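You operate a simulated robot arm through the tools that you are given. There is no shell and no other tool. Be economical: measure what you need, move in short steps, check, and stop when the job is done.

You are at the controls of a simulated robot arm. One attempt, no reset.

TASK
Stack the tin that says "gold" from the top of the sorting bench on top of the tin labelled "silver".
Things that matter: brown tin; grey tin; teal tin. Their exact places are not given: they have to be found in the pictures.

It is judged by the outcome, as a careful person would: the job done as asked, and still so three seconds after it is handed in. It fails if anything else is knocked over, pushed out of place, dropped, spilled or broken.

THE ROBOT
A 6-joint arm with a two-finger parallel gripper on a trunk, on a base that drives. Base frame: it is fixed to the floor where the robot stands at the start and does not move with it; the origin is under the middle of the robot, x ahead of it, y to its left, z up. Lengths are in m, angles in degrees, forces in N, time in s.
With the tool pointing down near the work surface it reaches from about 0.32 to 0.7 m from the robot's upright axis, wherever it stands. Its first joint turns from -166.0 to 166.0 degrees. Payload 4.1 kg.
The tool frame sits at the grasp point between the pads (the TCP): z along the fingers, y along the line on which they close. The tips reach 0.023 m beyond it. The gripper opens to 0.094 m. The fingers are 0.038 m wide and 0.01 m thick; the gripper's body (0.054 by 0.096 m) begins 0.039 m behind the TCP.
Orientation is told as [roll, pitch, yaw] about the base's x, y, z axes, in that order, counted from this pose: with the fingers straight down and closing along the base's y, the tool's x points along the base's -x, its y along +y and its z along -z.

THE INTERFACE
- The arm moves only by the tool step_arm. Its argument "moves" is a list of rows, each an object (a shift or turn left out is 0, a gripper value left out holds the last) with "translation": the shift along the tool's x, y, z in mm, a list of three; "angular": the turn, a rotation vector about the tool's x, y, z in rad, a list of three; "hand": the opening in per cent of the stroke, from 0 (shut) to 100 (fully open). In form: [{"translation": [tx, ty, tz], "angular": [rx, ry, rz], "hand": hand}, ...]. A call has 1 to 12 rows; each row is the pose to reach, as a shift and turn from the pose commanded when the call began, along the tool's axes at that moment. A row lasts 0.2 s, in which the tool goes at most 0.05 m and 8.6 degrees; a call with a longer step from one row to the next is refused whole, and so is a gripper value outside its range. Where a pose cannot be reached the arm comes as near as it can. A force on the tool above 40 N (or 10 N above the force at the start of the call, whichever is more), or a blocked arm, ends the call early, and 0.2 s more pass. The fingers move at their own pace (about 0.045 m/s each) and stop on an object; they squeeze with about 29 N. The grip force told is the motor's: it shows also when the fingers shut on nothing. Time passes only in rows, and 0.2 s behind the last, so rows that repeat a pose let the fingers close. It gives the time, the measured TCP pose, the force on the tool (base axes), the opening and the grip force at its end, in the units of the frame above (readings bear some noise).
- Cameras (640 x 400 px; columns grow to the right, rows downward): "scene" is now at [0.0163, 0.1625, 1.4544]; the picture's right is [-0.06, -1.00, 0.00], its down [-0.76, 0.05, -0.65] and it looks along [0.65, -0.04, -0.76] (base axes); focal length 276 px, centre (320, 200). "wrist" rides on the gripper at [0.086, 0.016, -0.074] in the tool frame; the picture's right is [-0.18, 0.98, 0.00], its down [-0.58, -0.11, -0.81] and it looks along [-0.79, -0.15, 0.59] (tool axes); focal length 243 px, centre (320, 200).
- capture(camera): a new picture of that camera. It takes no simulated time.
- slide_trunk(by): slides the trunk up (or, below 0, down) by that many m; the arm and the scene camera ride with it, the base frame stays. It gives what a move gives, with no picture.
- base_move(legs): drives the robot by 1 to 6 legs, each [ahead, turn to the left] in m and degrees, along the robot's own axes; the way and the turn of a leg run together, so that a leg with both is an arc; at most 1.5 m and 180 degrees a leg. The arm and the cameras ride along, it lands a little off, and it stops where it bumps. It gives what a move gives.
- turn_head(pan, tilt): turns the head with the scene camera to pan (to the left, within 155 degrees either way) and tilt (down, from -29 to 69), counted from straight ahead of the robot. It gives what a move gives.
- measure_at(camera, pixels): for up to 12 pixels [column, row] of the newest picture of that camera ("zoom" is the newest enlarged one), the place [x, y, z] in the base frame of the surface seen there, good to about 0.002 m. It takes no simulated time.
- zoom(camera, box): a new picture of the part [left, top, right, bottom] of that camera's present view, enlarged. It takes no simulated time.
- close_job(): hands the job in; it is judged then, once.

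Work in short steps. Measure before you move; look again where a grasp or a placing could have gone wrong, and mend it. You have 80 turns and 60 pictures in all, those below and enlarged ones among them. Open the gripper and draw the arm clear of the work before you hand the job in, unless the task says otherwise; then end with one line.

The tools are called as name(argument=value, ...) on one line, values as JSON. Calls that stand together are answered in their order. step_arm: Moves the arm, as the interface text tells. Its arguments: {"type":"object","properties":{"moves":{"type":"array"}},"required":["moves"]} The other tools are called the same way: slide_trunk (by) slides the trunk up or down; base_move (legs) drives the base; turn_head (pan, tilt) turns the head that bears the scene camera; capture (camera) takes a picture; measure_at (camera, pixels) gives the place of the surface under pixels of a picture; zoom (camera, box) takes an enlarged picture of a part of a camera's view; close_job () hands the job in.

At the start:

```text
time_s: 0.0
tcp_pos: [0.3697, 0.2222, 1.0978]
tcp_rot: [0.0, 0.0, 0.1]
wrist_force: [0.7, -0.5, -0.4]
gripper_width: 0.0938
gripper_force: 0.0
trunk travel left (down, up): [-0.425, 0.165]
robot x, y, heading: [-0.002, -0.0013, 0.1]
head pan, tilt: [-3.5, 49.3]
```

scene: 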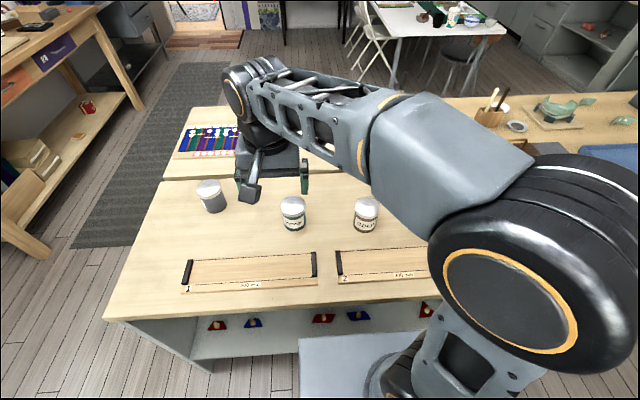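
wrist: 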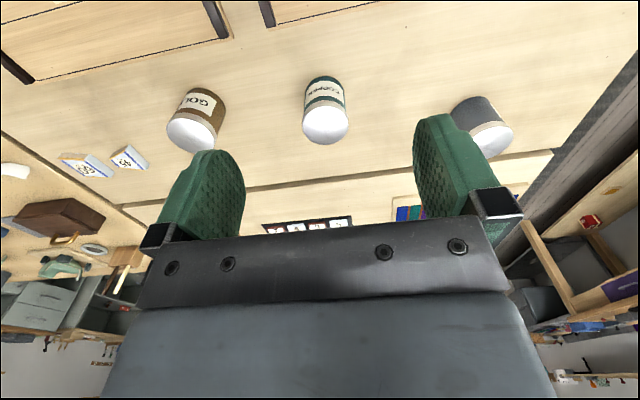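

The wrist view shows a brown tin "GOL.." at (200,110), teal "COPPER" at (325,100) and a grey tin at (480,120) whose label is hidden. I zoom to read the labels and measure the tins.

zoom(camera="scene", box=[180, 160, 400, 300])

zoom(camera="wrist", box=[140, 50, 540, 300])

measure_at(camera="scene", pixels=[[208, 187], [293, 204], [367, 206], [199, 186], [218, 186], [208, 181], [208, 193], [357, 205], [377, 205], [367, 199], [367, 213], [330, 230]])

```text
2.86 times, centred on (290, 230) of scene
```

zoom: 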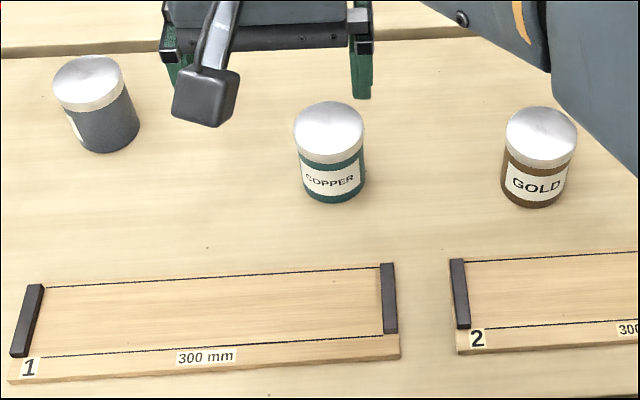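

```text
1.60 times, centred on (340, 175) of wrist
```

zoom: 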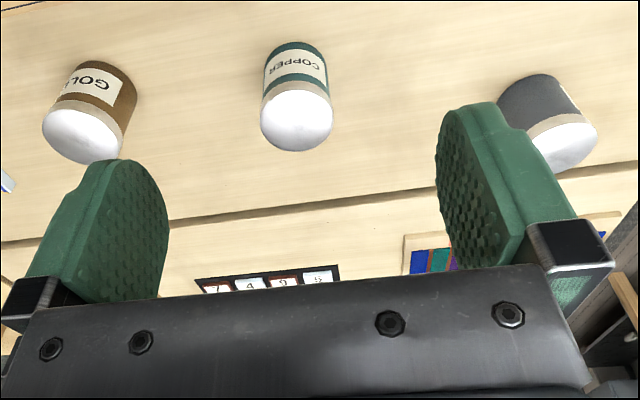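

```text
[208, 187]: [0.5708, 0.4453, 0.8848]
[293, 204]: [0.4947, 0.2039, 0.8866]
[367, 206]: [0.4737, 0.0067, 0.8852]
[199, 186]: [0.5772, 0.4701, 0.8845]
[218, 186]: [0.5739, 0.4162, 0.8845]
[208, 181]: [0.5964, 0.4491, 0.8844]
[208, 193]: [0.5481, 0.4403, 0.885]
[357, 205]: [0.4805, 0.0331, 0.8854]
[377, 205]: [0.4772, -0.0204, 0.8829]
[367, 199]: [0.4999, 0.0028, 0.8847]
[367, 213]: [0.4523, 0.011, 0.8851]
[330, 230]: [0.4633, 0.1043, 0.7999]
```

The gold tin is at about (0.476, 0.006). The grey tin, at about (0.572, 0.444), is near the reach limit and its label faces left, so it's unread. I'll check the free floor and bench edges before driving left.

measure_at(camera="scene", pixels=[[105, 318], [250, 310], [160, 190], [50, 255], [20, 240], [100, 350], [310, 350], [200, 355], [130, 100], [190, 370]])

turn_head(pan=70, tilt=50)

capture(camera="scene")

```text
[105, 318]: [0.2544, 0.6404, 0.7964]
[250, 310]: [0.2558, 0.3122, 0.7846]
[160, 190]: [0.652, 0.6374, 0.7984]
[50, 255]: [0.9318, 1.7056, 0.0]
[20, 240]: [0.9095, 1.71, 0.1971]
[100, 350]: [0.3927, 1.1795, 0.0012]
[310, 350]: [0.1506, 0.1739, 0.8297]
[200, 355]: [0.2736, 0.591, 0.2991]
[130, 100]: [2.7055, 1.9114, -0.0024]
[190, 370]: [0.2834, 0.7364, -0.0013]
```

```text
time_s: 1.5
tcp_pos: [0.3688, 0.2221, 1.0971]
tcp_rot: [0.0, -0.1, 0.0]
wrist_force: [-0.1, -0.4, 0.3]
gripper_width: 0.0941
gripper_force: 0.0
trunk travel left (down, up): [-0.425, 0.165]
robot x, y, heading: [0.0033, -0.0032, 0.1]
head pan, tilt: [70.0, 50.0]
```

```text
55 pictures are left
```

scene: 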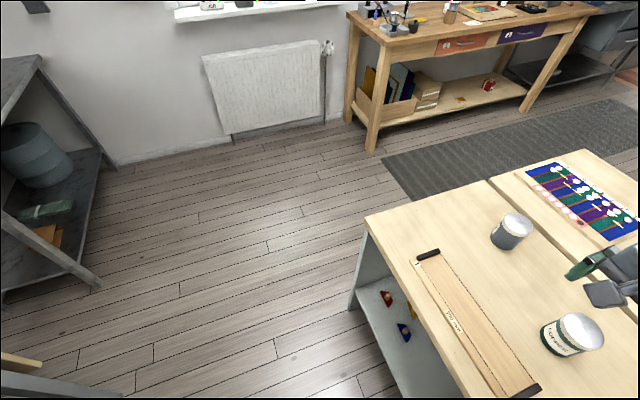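

The floor to the left is clear. I back off 0.1 m, turn left, drive 0.35 m, turn back and come forward again.

base_move(legs=[[-0.1, 0], [0, 90], [0.35, 0], [0, -90], [0.1, 0]])

turn_head(pan=0, tilt=50)

capture(camera="scene")

capture(camera="wrist")

```text
time_s: 12.8
tcp_pos: [0.3842, 0.5626, 1.0972]
tcp_rot: [0.1, 0.0, -1.0]
wrist_force: [0.0, -0.4, 0.1]
gripper_width: 0.094
gripper_force: 0.1
trunk travel left (down, up): [-0.425, 0.165]
robot x, y, heading: [0.0124, 0.3438, -0.9]
head pan, tilt: [70.0, 50.0]
```

```text
time_s: 14.2
tcp_pos: [0.3839, 0.5636, 1.0973]
tcp_rot: [0.0, 0.0, -1.1]
wrist_force: [-0.7, 0.3, -0.9]
gripper_width: 0.0941
gripper_force: 0.1
trunk travel left (down, up): [-0.425, 0.165]
robot x, y, heading: [0.0123, 0.3469, -1.0]
head pan, tilt: [0.0, 50.0]
```

```text
54 pictures are left
```

scene: 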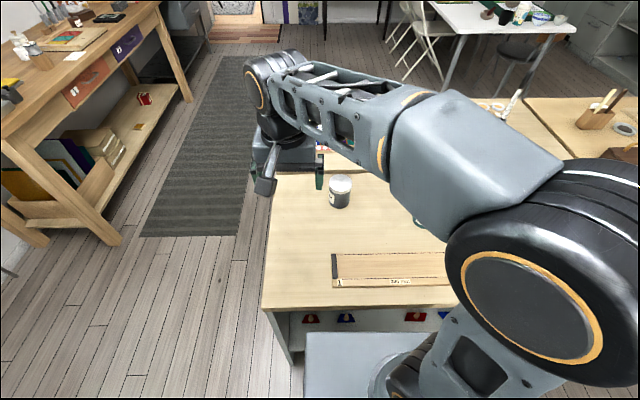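

```text
53 pictures are left
```

wrist: 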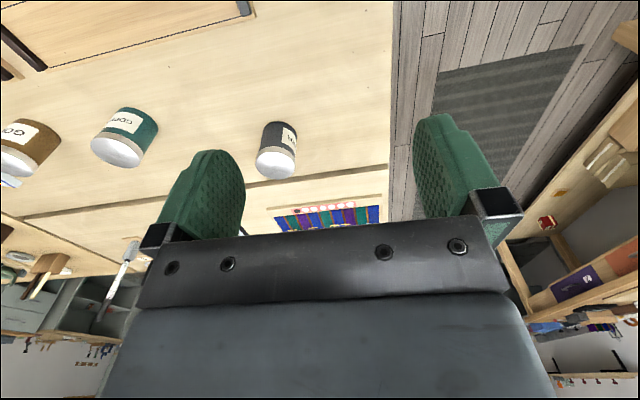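

The grey tin's label is now partly visible at (288,138) in the wrist view and (332,198) in the scene view. I zoom in to read it.

zoom(camera="scene", box=[310, 165, 374, 215])

zoom(camera="wrist", box=[245, 110, 325, 190])

```text
8.00 times, centred on (342, 190) of scene
```

zoom: 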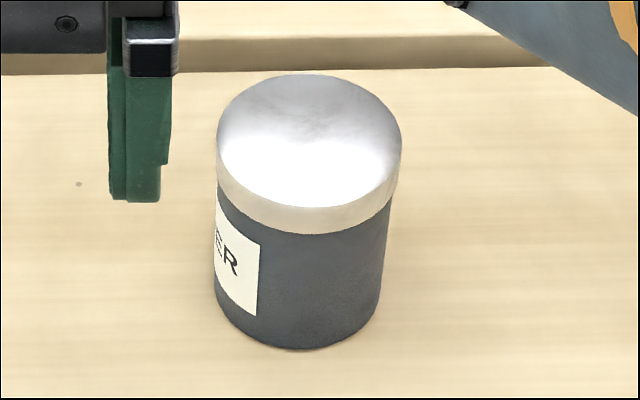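

```text
5.00 times, centred on (285, 150) of wrist
```

zoom: 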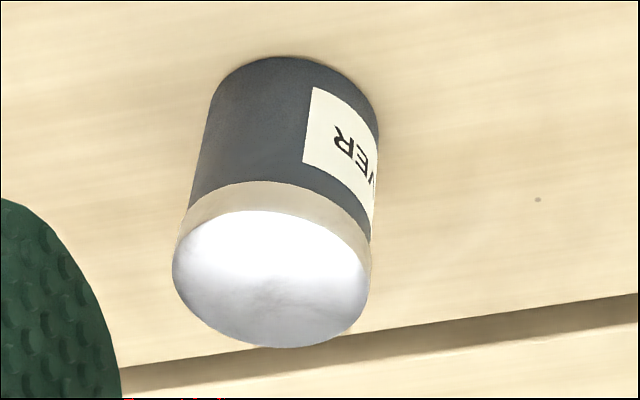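

It reads "..VER", so the grey tin is silver. I measure its lid and move the arm at height over towards the gold tin, at about y≈0.006.

measure_at(camera="scene", pixels=[[330.0, 182.5], [351.5, 182.5], [340.7, 175.2], [340.7, 190.3], [340.7, 182.5], [340.7, 187]])

step_arm(moves=[{"translation": [0, -45, 0], "hand": 100}, {"translation": [-3, -90, 0], "angular": [0, 0, -0.0175]}, {"translation": [-6, -135, 0], "angular": [0, 0, -0.0175]}, {"translation": [-9, -180, 0], "angular": [0, 0, -0.0175]}, {"translation": [-12, -225, 0], "angular": [0, 0, -0.0175]}, {"translation": [-15, -270, 0], "angular": [0, 0, -0.0175]}, {"translation": [-18, -315, 0], "angular": [0, 0, -0.0175]}, {"translation": [-18, -360, 0], "angular": [0, 0, -0.0175]}, {"translation": [-18, -405, 0], "angular": [0, 0, -0.0175]}, {"translation": [-18, -450, 0], "angular": [0, 0, -0.0175]}, {"translation": [-18, -495, 0], "angular": [0, 0, -0.0175]}, {"translation": [-18, -540, 0], "angular": [0, 0, -0.0175]}])

capture(camera="wrist")

capture(camera="scene")

```text
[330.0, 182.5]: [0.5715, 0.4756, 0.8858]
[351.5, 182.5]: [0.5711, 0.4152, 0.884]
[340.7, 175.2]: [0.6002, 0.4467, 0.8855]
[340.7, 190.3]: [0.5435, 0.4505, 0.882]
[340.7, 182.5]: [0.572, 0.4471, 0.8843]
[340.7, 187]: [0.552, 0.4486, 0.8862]
```

```text
time_s: 16.8
tcp_pos: [0.394, 0.0226, 1.098]
tcp_rot: [0.0, 0.0, 0.0]
wrist_force: [-0.3, 0.9, 0.3]
gripper_width: 0.0938
gripper_force: 0.1
trunk travel left (down, up): [-0.425, 0.165]
robot x, y, heading: [0.0134, 0.3456, -1.0]
head pan, tilt: [0.0, 50.0]
```

```text
50 pictures are left
```

wrist: 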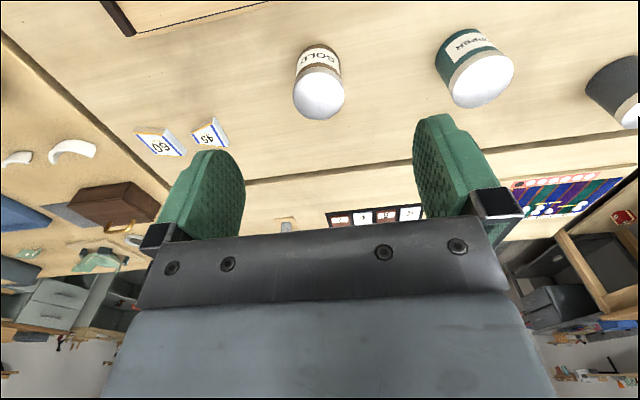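

```text
49 pictures are left
```

scene: 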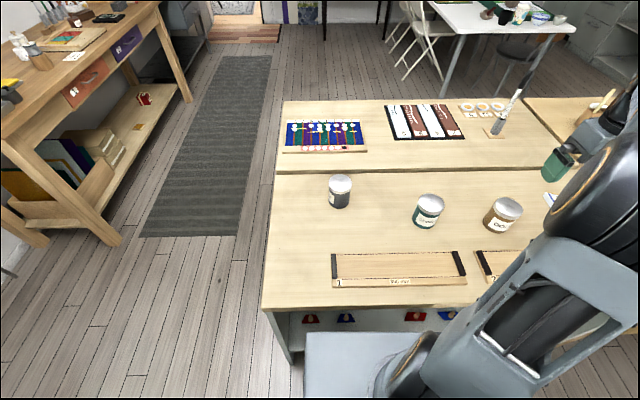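

All three tins are now clear in the scene view. I zoom on the gold tin at (505,213) and the grey one at (340,188) to measure the centres.

zoom(camera="scene", box=[473, 187, 537, 237])

zoom(camera="wrist", box=[272, 35, 368, 125])

```text
8.00 times, centred on (505, 212) of scene
```

zoom: 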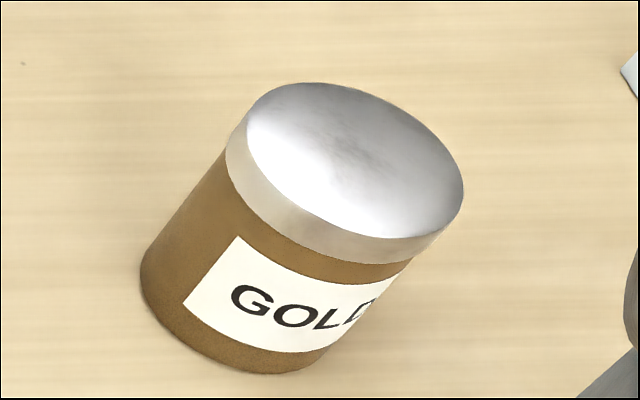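

```text
4.44 times, centred on (320, 80) of wrist
```

zoom: 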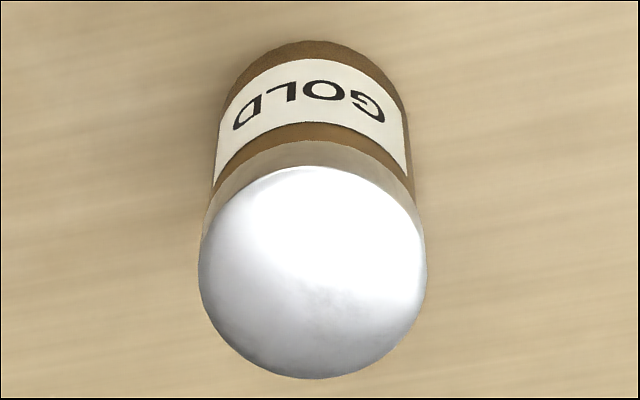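

I measure the gold lid's rim and its body from both pictures.

measure_at(camera="zoom", pixels=[[204, 270], [421, 270], [312, 172], [315, 373], [313, 270], [313, 230], [312, 150], [312, 45]])

measure_at(camera="scene", pixels=[[495.6, 202.5], [522.2, 211.2], [501.8, 198], [514.5, 216], [508.7, 207]])

```text
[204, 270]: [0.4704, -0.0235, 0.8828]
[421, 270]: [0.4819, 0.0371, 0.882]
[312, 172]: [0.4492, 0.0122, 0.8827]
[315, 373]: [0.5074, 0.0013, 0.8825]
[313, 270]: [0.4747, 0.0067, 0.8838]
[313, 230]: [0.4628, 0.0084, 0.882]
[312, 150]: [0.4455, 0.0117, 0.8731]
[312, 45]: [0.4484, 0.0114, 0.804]
```

```text
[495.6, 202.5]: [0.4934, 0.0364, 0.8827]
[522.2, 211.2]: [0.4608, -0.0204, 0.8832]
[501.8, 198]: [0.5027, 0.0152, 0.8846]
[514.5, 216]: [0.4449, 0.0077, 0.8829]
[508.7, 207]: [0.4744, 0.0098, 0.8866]
```

Gold's centre is (0.477, 0.007), lid top at z≈0.884 and about 0.062 across. I move above it, still clear of the lid, and check the measured pose.

step_arm(moves=[{"translation": [-40, -8, 0]}, {"translation": [-83, -15.6, 0]}, {"translation": [-83, -15.6, 45]}, {"translation": [-83, -15.6, 90]}, {"translation": [-83, -15.6, 140]}, {"translation": [-83, -15.6, 158]}, {"translation": [-83, -15.6, 158]}])

capture(camera="wrist")

capture(camera="scene")

```text
time_s: 18.4
tcp_pos: [0.4778, 0.0094, 0.9399]
tcp_rot: [-0.1, 0.0, 0.0]
wrist_force: [1.1, -0.4, 0.3]
gripper_width: 0.0942
gripper_force: 0.2
trunk travel left (down, up): [-0.425, 0.165]
robot x, y, heading: [0.0116, 0.3501, -0.8]
head pan, tilt: [0.0, 50.0]
```

```text
46 pictures are left
```

wrist: 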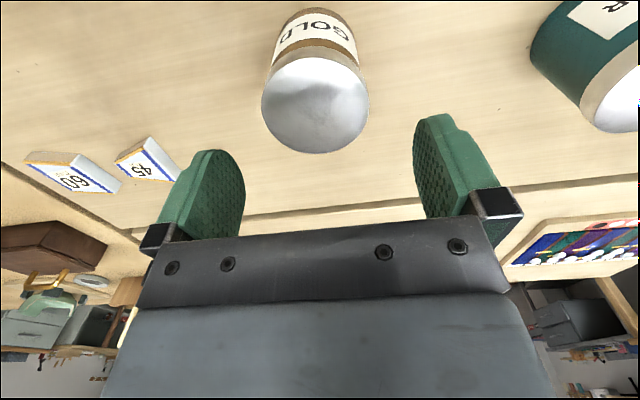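

```text
45 pictures are left
```

scene: 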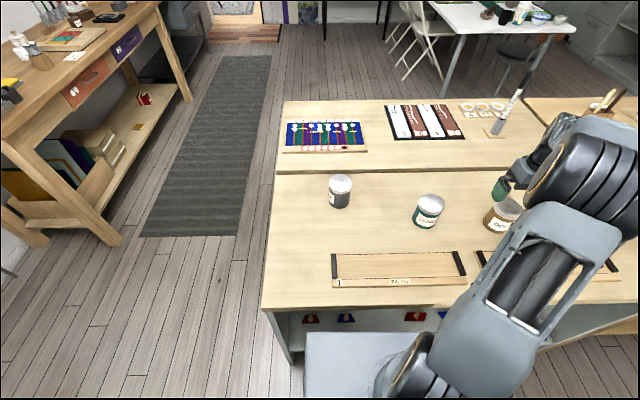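

The tool is above the tin. I re-measure the lid from this closer wrist view to centre the fingers.

measure_at(camera="wrist", pixels=[[264, 105], [366, 105], [315, 62], [315, 150], [315, 105]])

```text
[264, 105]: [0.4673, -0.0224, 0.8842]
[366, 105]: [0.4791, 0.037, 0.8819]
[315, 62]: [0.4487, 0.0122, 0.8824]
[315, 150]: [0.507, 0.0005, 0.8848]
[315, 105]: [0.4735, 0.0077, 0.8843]
```

Centre confirmed at about (0.477, 0.007). I descend straight to z≈0.859 with a 2 mm correction in y.

step_arm(moves=[{"translation": [0, -2, 20]}, {"translation": [0, -2, 40]}, {"translation": [0, -2, 60]}, {"translation": [0, -2, 75]}, {"translation": [0, -2, 81]}, {"translation": [0, -2, 81]}])

capture(camera="wrist")

```text
time_s: 19.8
tcp_pos: [0.4764, 0.0049, 0.8576]
tcp_rot: [0.0, 0.1, 0.0]
wrist_force: [0.0, -0.2, -0.5]
gripper_width: 0.094
gripper_force: 0.1
trunk travel left (down, up): [-0.425, 0.165]
robot x, y, heading: [0.0127, 0.3475, -0.9]
head pan, tilt: [0.0, 50.0]
```

```text
44 pictures are left
```

wrist: 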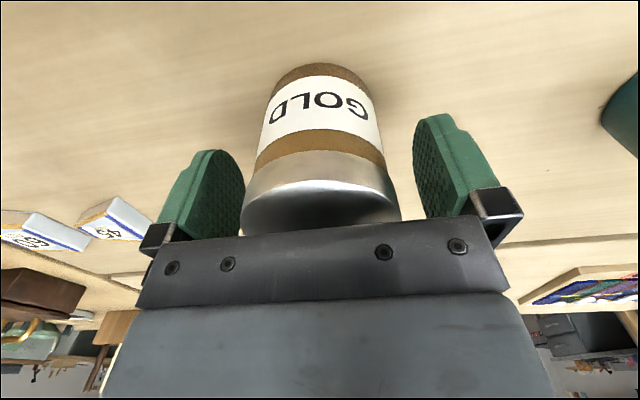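

The fingers straddle the gold tin with room on both sides and no contact force. I close on it.

step_arm(moves=[{"hand": 0}, {"hand": 0}, {"hand": 0}, {"hand": 0}, {"hand": 0}, {"hand": 0}])

```text
time_s: 21.2
tcp_pos: [0.4762, 0.0039, 0.8591]
tcp_rot: [0.0, 0.1, 0.0]
wrist_force: [-0.3, -1.1, -0.2]
gripper_width: 0.0647
gripper_force: 28.8
trunk travel left (down, up): [-0.425, 0.165]
robot x, y, heading: [0.0141, 0.3455, -0.9]
head pan, tilt: [0.0, 50.0]
```

The grip holds at 0.065 m width with 29 N. I lift slowly, then check.

step_arm(moves=[{"translation": [0, 0, -10]}, {"translation": [0, 0, -30]}, {"translation": [0, 0, -60]}, {"translation": [0, 0, -100]}, {"translation": [0, 0, -140]}, {"translation": [0, 0, -160]}, {"translation": [0, 0, -160]}])

capture(camera="wrist")

measure_at(camera="wrist", pixels=[[255, 190], [388, 190], [320, 70], [320, 215]])

```text
time_s: 22.8
tcp_pos: [0.4765, 0.0072, 1.0182]
tcp_rot: [0.0, 0.0, 0.0]
wrist_force: [1.3, -0.4, -2.2]
gripper_width: 0.0649
gripper_force: 29.7
trunk travel left (down, up): [-0.425, 0.165]
robot x, y, heading: [0.0134, 0.3469, -0.7]
head pan, tilt: [0.0, 50.0]
```

```text
43 pictures are left
```

wrist: 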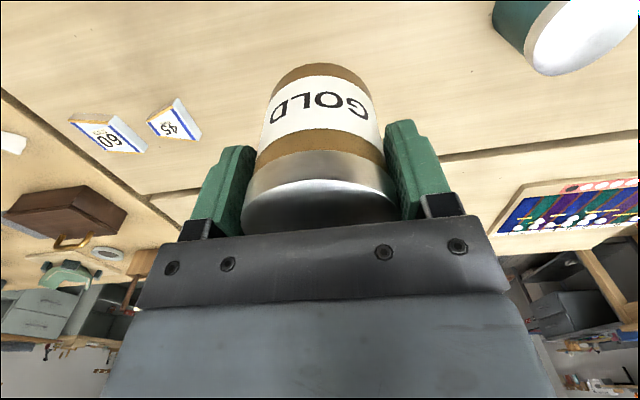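

```text
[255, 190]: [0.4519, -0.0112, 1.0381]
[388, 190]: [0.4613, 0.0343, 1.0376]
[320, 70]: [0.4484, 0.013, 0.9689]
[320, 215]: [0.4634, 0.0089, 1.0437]
```

The tin is held upright with its bottom at z≈0.96, clear of the copper lid. I carry it over to the silver tin, at (0.571, 0.4455).

step_arm(moves=[{"translation": [-5, 30, 0]}, {"translation": [-14, 73, 0]}, {"translation": [-24, 116, 0]}, {"translation": [-34, 159, 0]}, {"translation": [-44, 202, 0]}, {"translation": [-54, 245, 0]}, {"translation": [-64, 288, 0]}, {"translation": [-74, 331, 0]}, {"translation": [-84, 374, 0]}, {"translation": [-92, 415, 0]}, {"translation": [-94.5, 438, 0]}, {"translation": [-94.5, 438, 0]}])

capture(camera="wrist")

capture(camera="scene")

```text
time_s: 25.4
tcp_pos: [0.5703, 0.4436, 1.0175]
tcp_rot: [0.1, 0.1, 0.0]
wrist_force: [-0.3, 0.3, -2.3]
gripper_width: 0.0648
gripper_force: 28.8
trunk travel left (down, up): [-0.425, 0.165]
robot x, y, heading: [0.0133, 0.3431, -0.7]
head pan, tilt: [0.0, 50.0]
```

```text
42 pictures are left
```

wrist: 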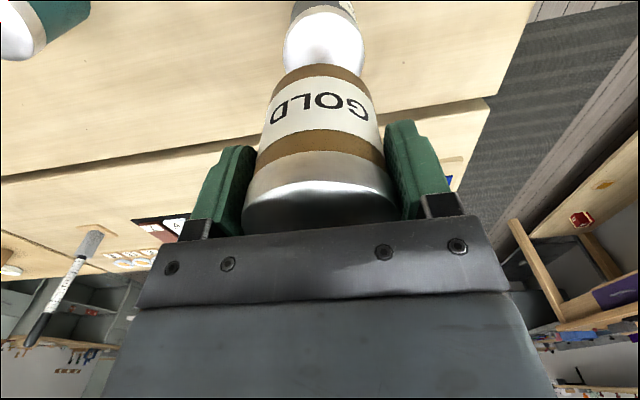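

```text
41 pictures are left
```

scene: 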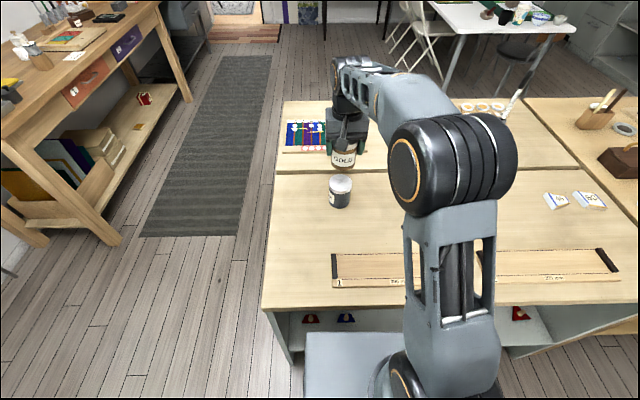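

The gold tin hangs above the silver tin. I lower it to about 10 mm over the lid with a small y correction and then look.

step_arm(moves=[{"translation": [-1, 1.5, 20]}, {"translation": [-1, 1.5, 40]}, {"translation": [-1, 1.5, 55]}, {"translation": [-1, 1.5, 63]}, {"translation": [-1, 1.5, 63]}])

zoom(camera="wrist", box=[220, 0, 420, 125])

zoom(camera="scene", box=[300, 150, 380, 212])

```text
time_s: 26.6
tcp_pos: [0.5731, 0.4445, 0.9545]
tcp_rot: [0.0, 0.0, 0.0]
wrist_force: [-0.5, -0.2, -2.3]
gripper_width: 0.0651
gripper_force: 28.8
trunk travel left (down, up): [-0.425, 0.165]
robot x, y, heading: [0.0088, 0.3453, -1.3]
head pan, tilt: [0.0, 50.0]
```

```text
3.20 times, centred on (320, 62) of wrist
```

zoom: 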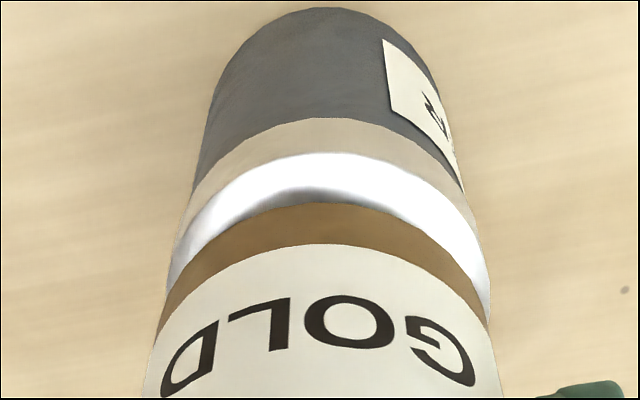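

```text
6.45 times, centred on (340, 181) of scene
```

zoom: 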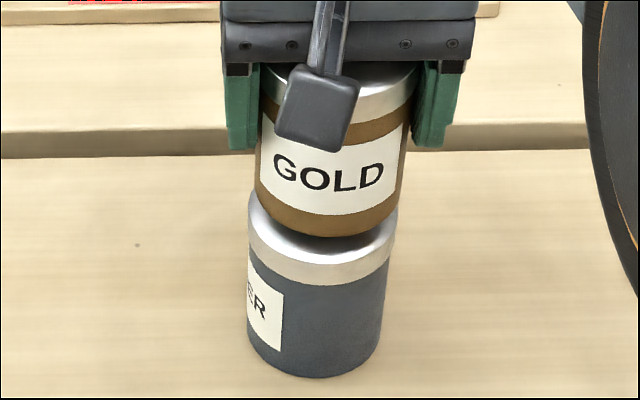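

Alignment looks good. I measure the gold body's front and the silver rim for a numeric check.

measure_at(camera="zoom", pixels=[[330, 226], [330, 265], [330, 300], [262, 190], [398, 190], [256, 225], [390, 225]])

measure_at(camera="wrist", pixels=[[320, 70], [320, 45], [320, 25]])

```text
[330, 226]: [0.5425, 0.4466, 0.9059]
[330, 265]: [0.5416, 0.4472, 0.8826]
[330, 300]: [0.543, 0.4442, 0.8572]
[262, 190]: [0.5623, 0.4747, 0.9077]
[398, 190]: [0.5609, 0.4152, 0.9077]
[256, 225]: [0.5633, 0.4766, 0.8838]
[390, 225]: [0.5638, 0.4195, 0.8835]
```

```text
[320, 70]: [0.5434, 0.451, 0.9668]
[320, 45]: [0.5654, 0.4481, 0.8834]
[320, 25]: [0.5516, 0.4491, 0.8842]
```

Aligned to within about 2 mm, with roughly 12 mm left. I lower gently in small steps, watching the force.

step_arm(moves=[{"translation": [0.5, 1, 4]}, {"translation": [0.5, 1, 7]}, {"translation": [0.5, 1, 9]}, {"translation": [0.5, 1, 10]}, {"translation": [0.5, 1, 10]}])

```text
time_s: 27.8
tcp_pos: [0.5711, 0.4453, 0.9452]
tcp_rot: [0.1, 0.1, 0.0]
wrist_force: [-0.3, 0.2, -1.9]
gripper_width: 0.0647
gripper_force: 28.9
trunk travel left (down, up): [-0.425, 0.165]
robot x, y, heading: [0.0104, 0.3476, -1.3]
head pan, tilt: [0.0, 50.0]
```

No contact yet, so I continue 1 to 2 mm at a time.

step_arm(moves=[{"translation": [0, 0, 0.7]}, {"translation": [0, 0, 1.4]}, {"translation": [0, 0, 1.4]}])

zoom(camera="wrist", box=[220, 0, 420, 125])

zoom(camera="scene", box=[300, 150, 380, 212])

```text
time_s: 28.6
tcp_pos: [0.5707, 0.4455, 0.9442]
tcp_rot: [0.0, 0.0, 0.1]
wrist_force: [-1.1, -0.1, -2.9]
gripper_width: 0.0649
gripper_force: 29.3
trunk travel left (down, up): [-0.425, 0.165]
robot x, y, heading: [0.0144, 0.3464, -1.0]
head pan, tilt: [0.0, 50.0]
```

```text
3.20 times, centred on (320, 62) of wrist
```

zoom: 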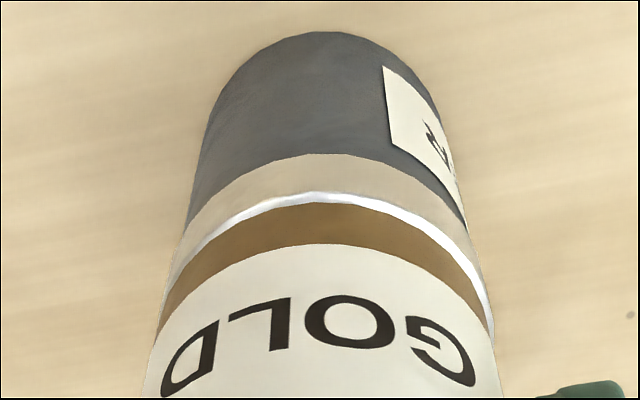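

```text
6.45 times, centred on (340, 181) of scene
```

zoom: 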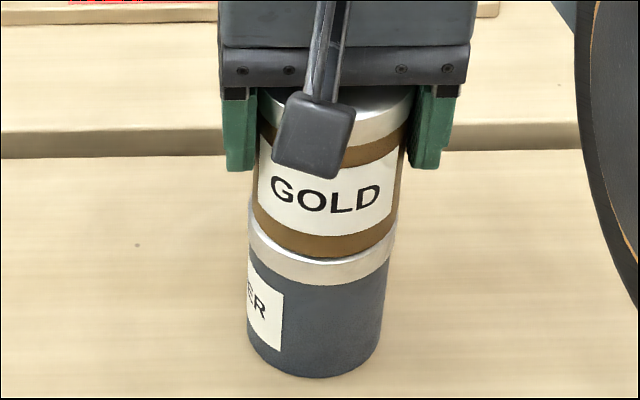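

The gap is about closed, and the rims line up. I go on until the force shows contact.

step_arm(moves=[{"translation": [0, 0, 0.7]}, {"translation": [0, 0, 1.3]}, {"translation": [0, 0, 1.3]}])

```text
time_s: 29.4
tcp_pos: [0.5712, 0.4447, 0.9434]
tcp_rot: [-0.1, -0.1, 0.0]
wrist_force: [0.6, -0.3, 3.9]
gripper_width: 0.065
gripper_force: 28.5
trunk travel left (down, up): [-0.425, 0.165]
robot x, y, heading: [0.0111, 0.3509, -0.9]
head pan, tilt: [0.0, 50.0]
```

The vertical force went from -2.3 to +3.9 N, so the tin is resting on the silver one. I open the gripper in place.

step_arm(moves=[{"hand": 80}, {"hand": 100}, {"hand": 100}, {"hand": 100}, {"hand": 100}])

zoom(camera="scene", box=[300, 150, 380, 212])

capture(camera="wrist")

```text
time_s: 30.6
tcp_pos: [0.5708, 0.4456, 0.9433]
tcp_rot: [-0.1, 0.0, 0.0]
wrist_force: [-0.8, 0.2, 0.1]
gripper_width: 0.094
gripper_force: 0.0
trunk travel left (down, up): [-0.425, 0.165]
robot x, y, heading: [0.0101, 0.3498, -1.0]
head pan, tilt: [0.0, 50.0]
```

```text
6.45 times, centred on (340, 181) of scene
```

zoom: 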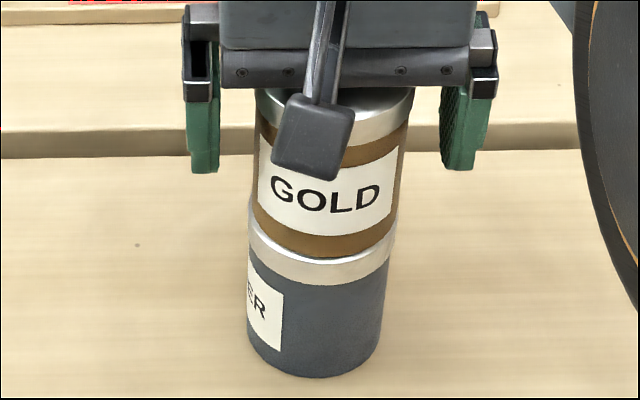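

```text
35 pictures are left
```

wrist: 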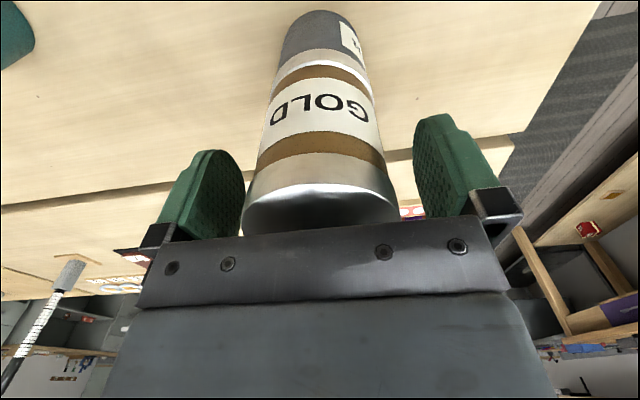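

The stack stands free with the fingers open on both sides. I go straight up, then back towards the robot.

step_arm(moves=[{"translation": [0, 0, -15]}, {"translation": [0, 0, -40]}, {"translation": [0, 0, -80]}, {"translation": [0, 0, -120]}, {"translation": [0, 0, -155]}, {"translation": [40, 0, -160]}, {"translation": [85, 0, -160]}, {"translation": [130, 0, -160]}, {"translation": [160, 0, -160]}, {"translation": [160, 0, -160]}])

capture(camera="scene")

capture(camera="wrist")

```text
time_s: 32.8
tcp_pos: [0.411, 0.4456, 1.1036]
tcp_rot: [0.0, -0.1, 0.1]
wrist_force: [-0.1, 0.4, -0.6]
gripper_width: 0.094
gripper_force: 0.0
trunk travel left (down, up): [-0.425, 0.165]
robot x, y, heading: [0.0147, 0.348, -1.1]
head pan, tilt: [0.0, 50.0]
```

```text
34 pictures are left
```

scene: 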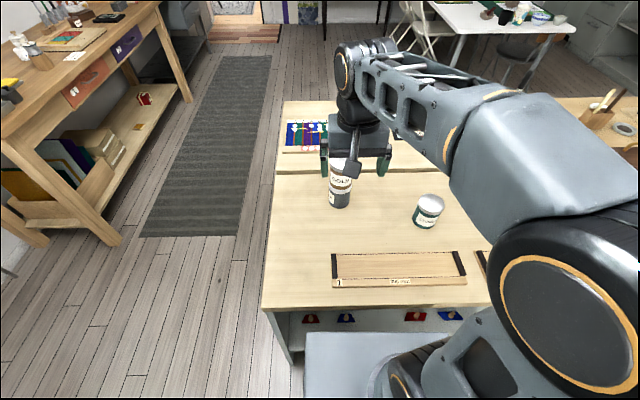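

```text
33 pictures are left
```

wrist: 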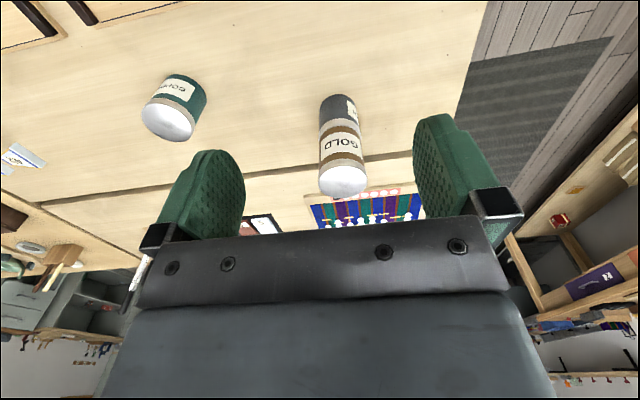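

The stack is upright at (342,145) in the wrist view, the copper tin hasn't moved, and the arm is clear. I hand in.

close_job()

```text
The job is handed in.
```

The gold tin is stacked on the silver tin and stood upright in the last pictures before I handed the job in. The copper tin was not disturbed, and the gripper is open and clear.
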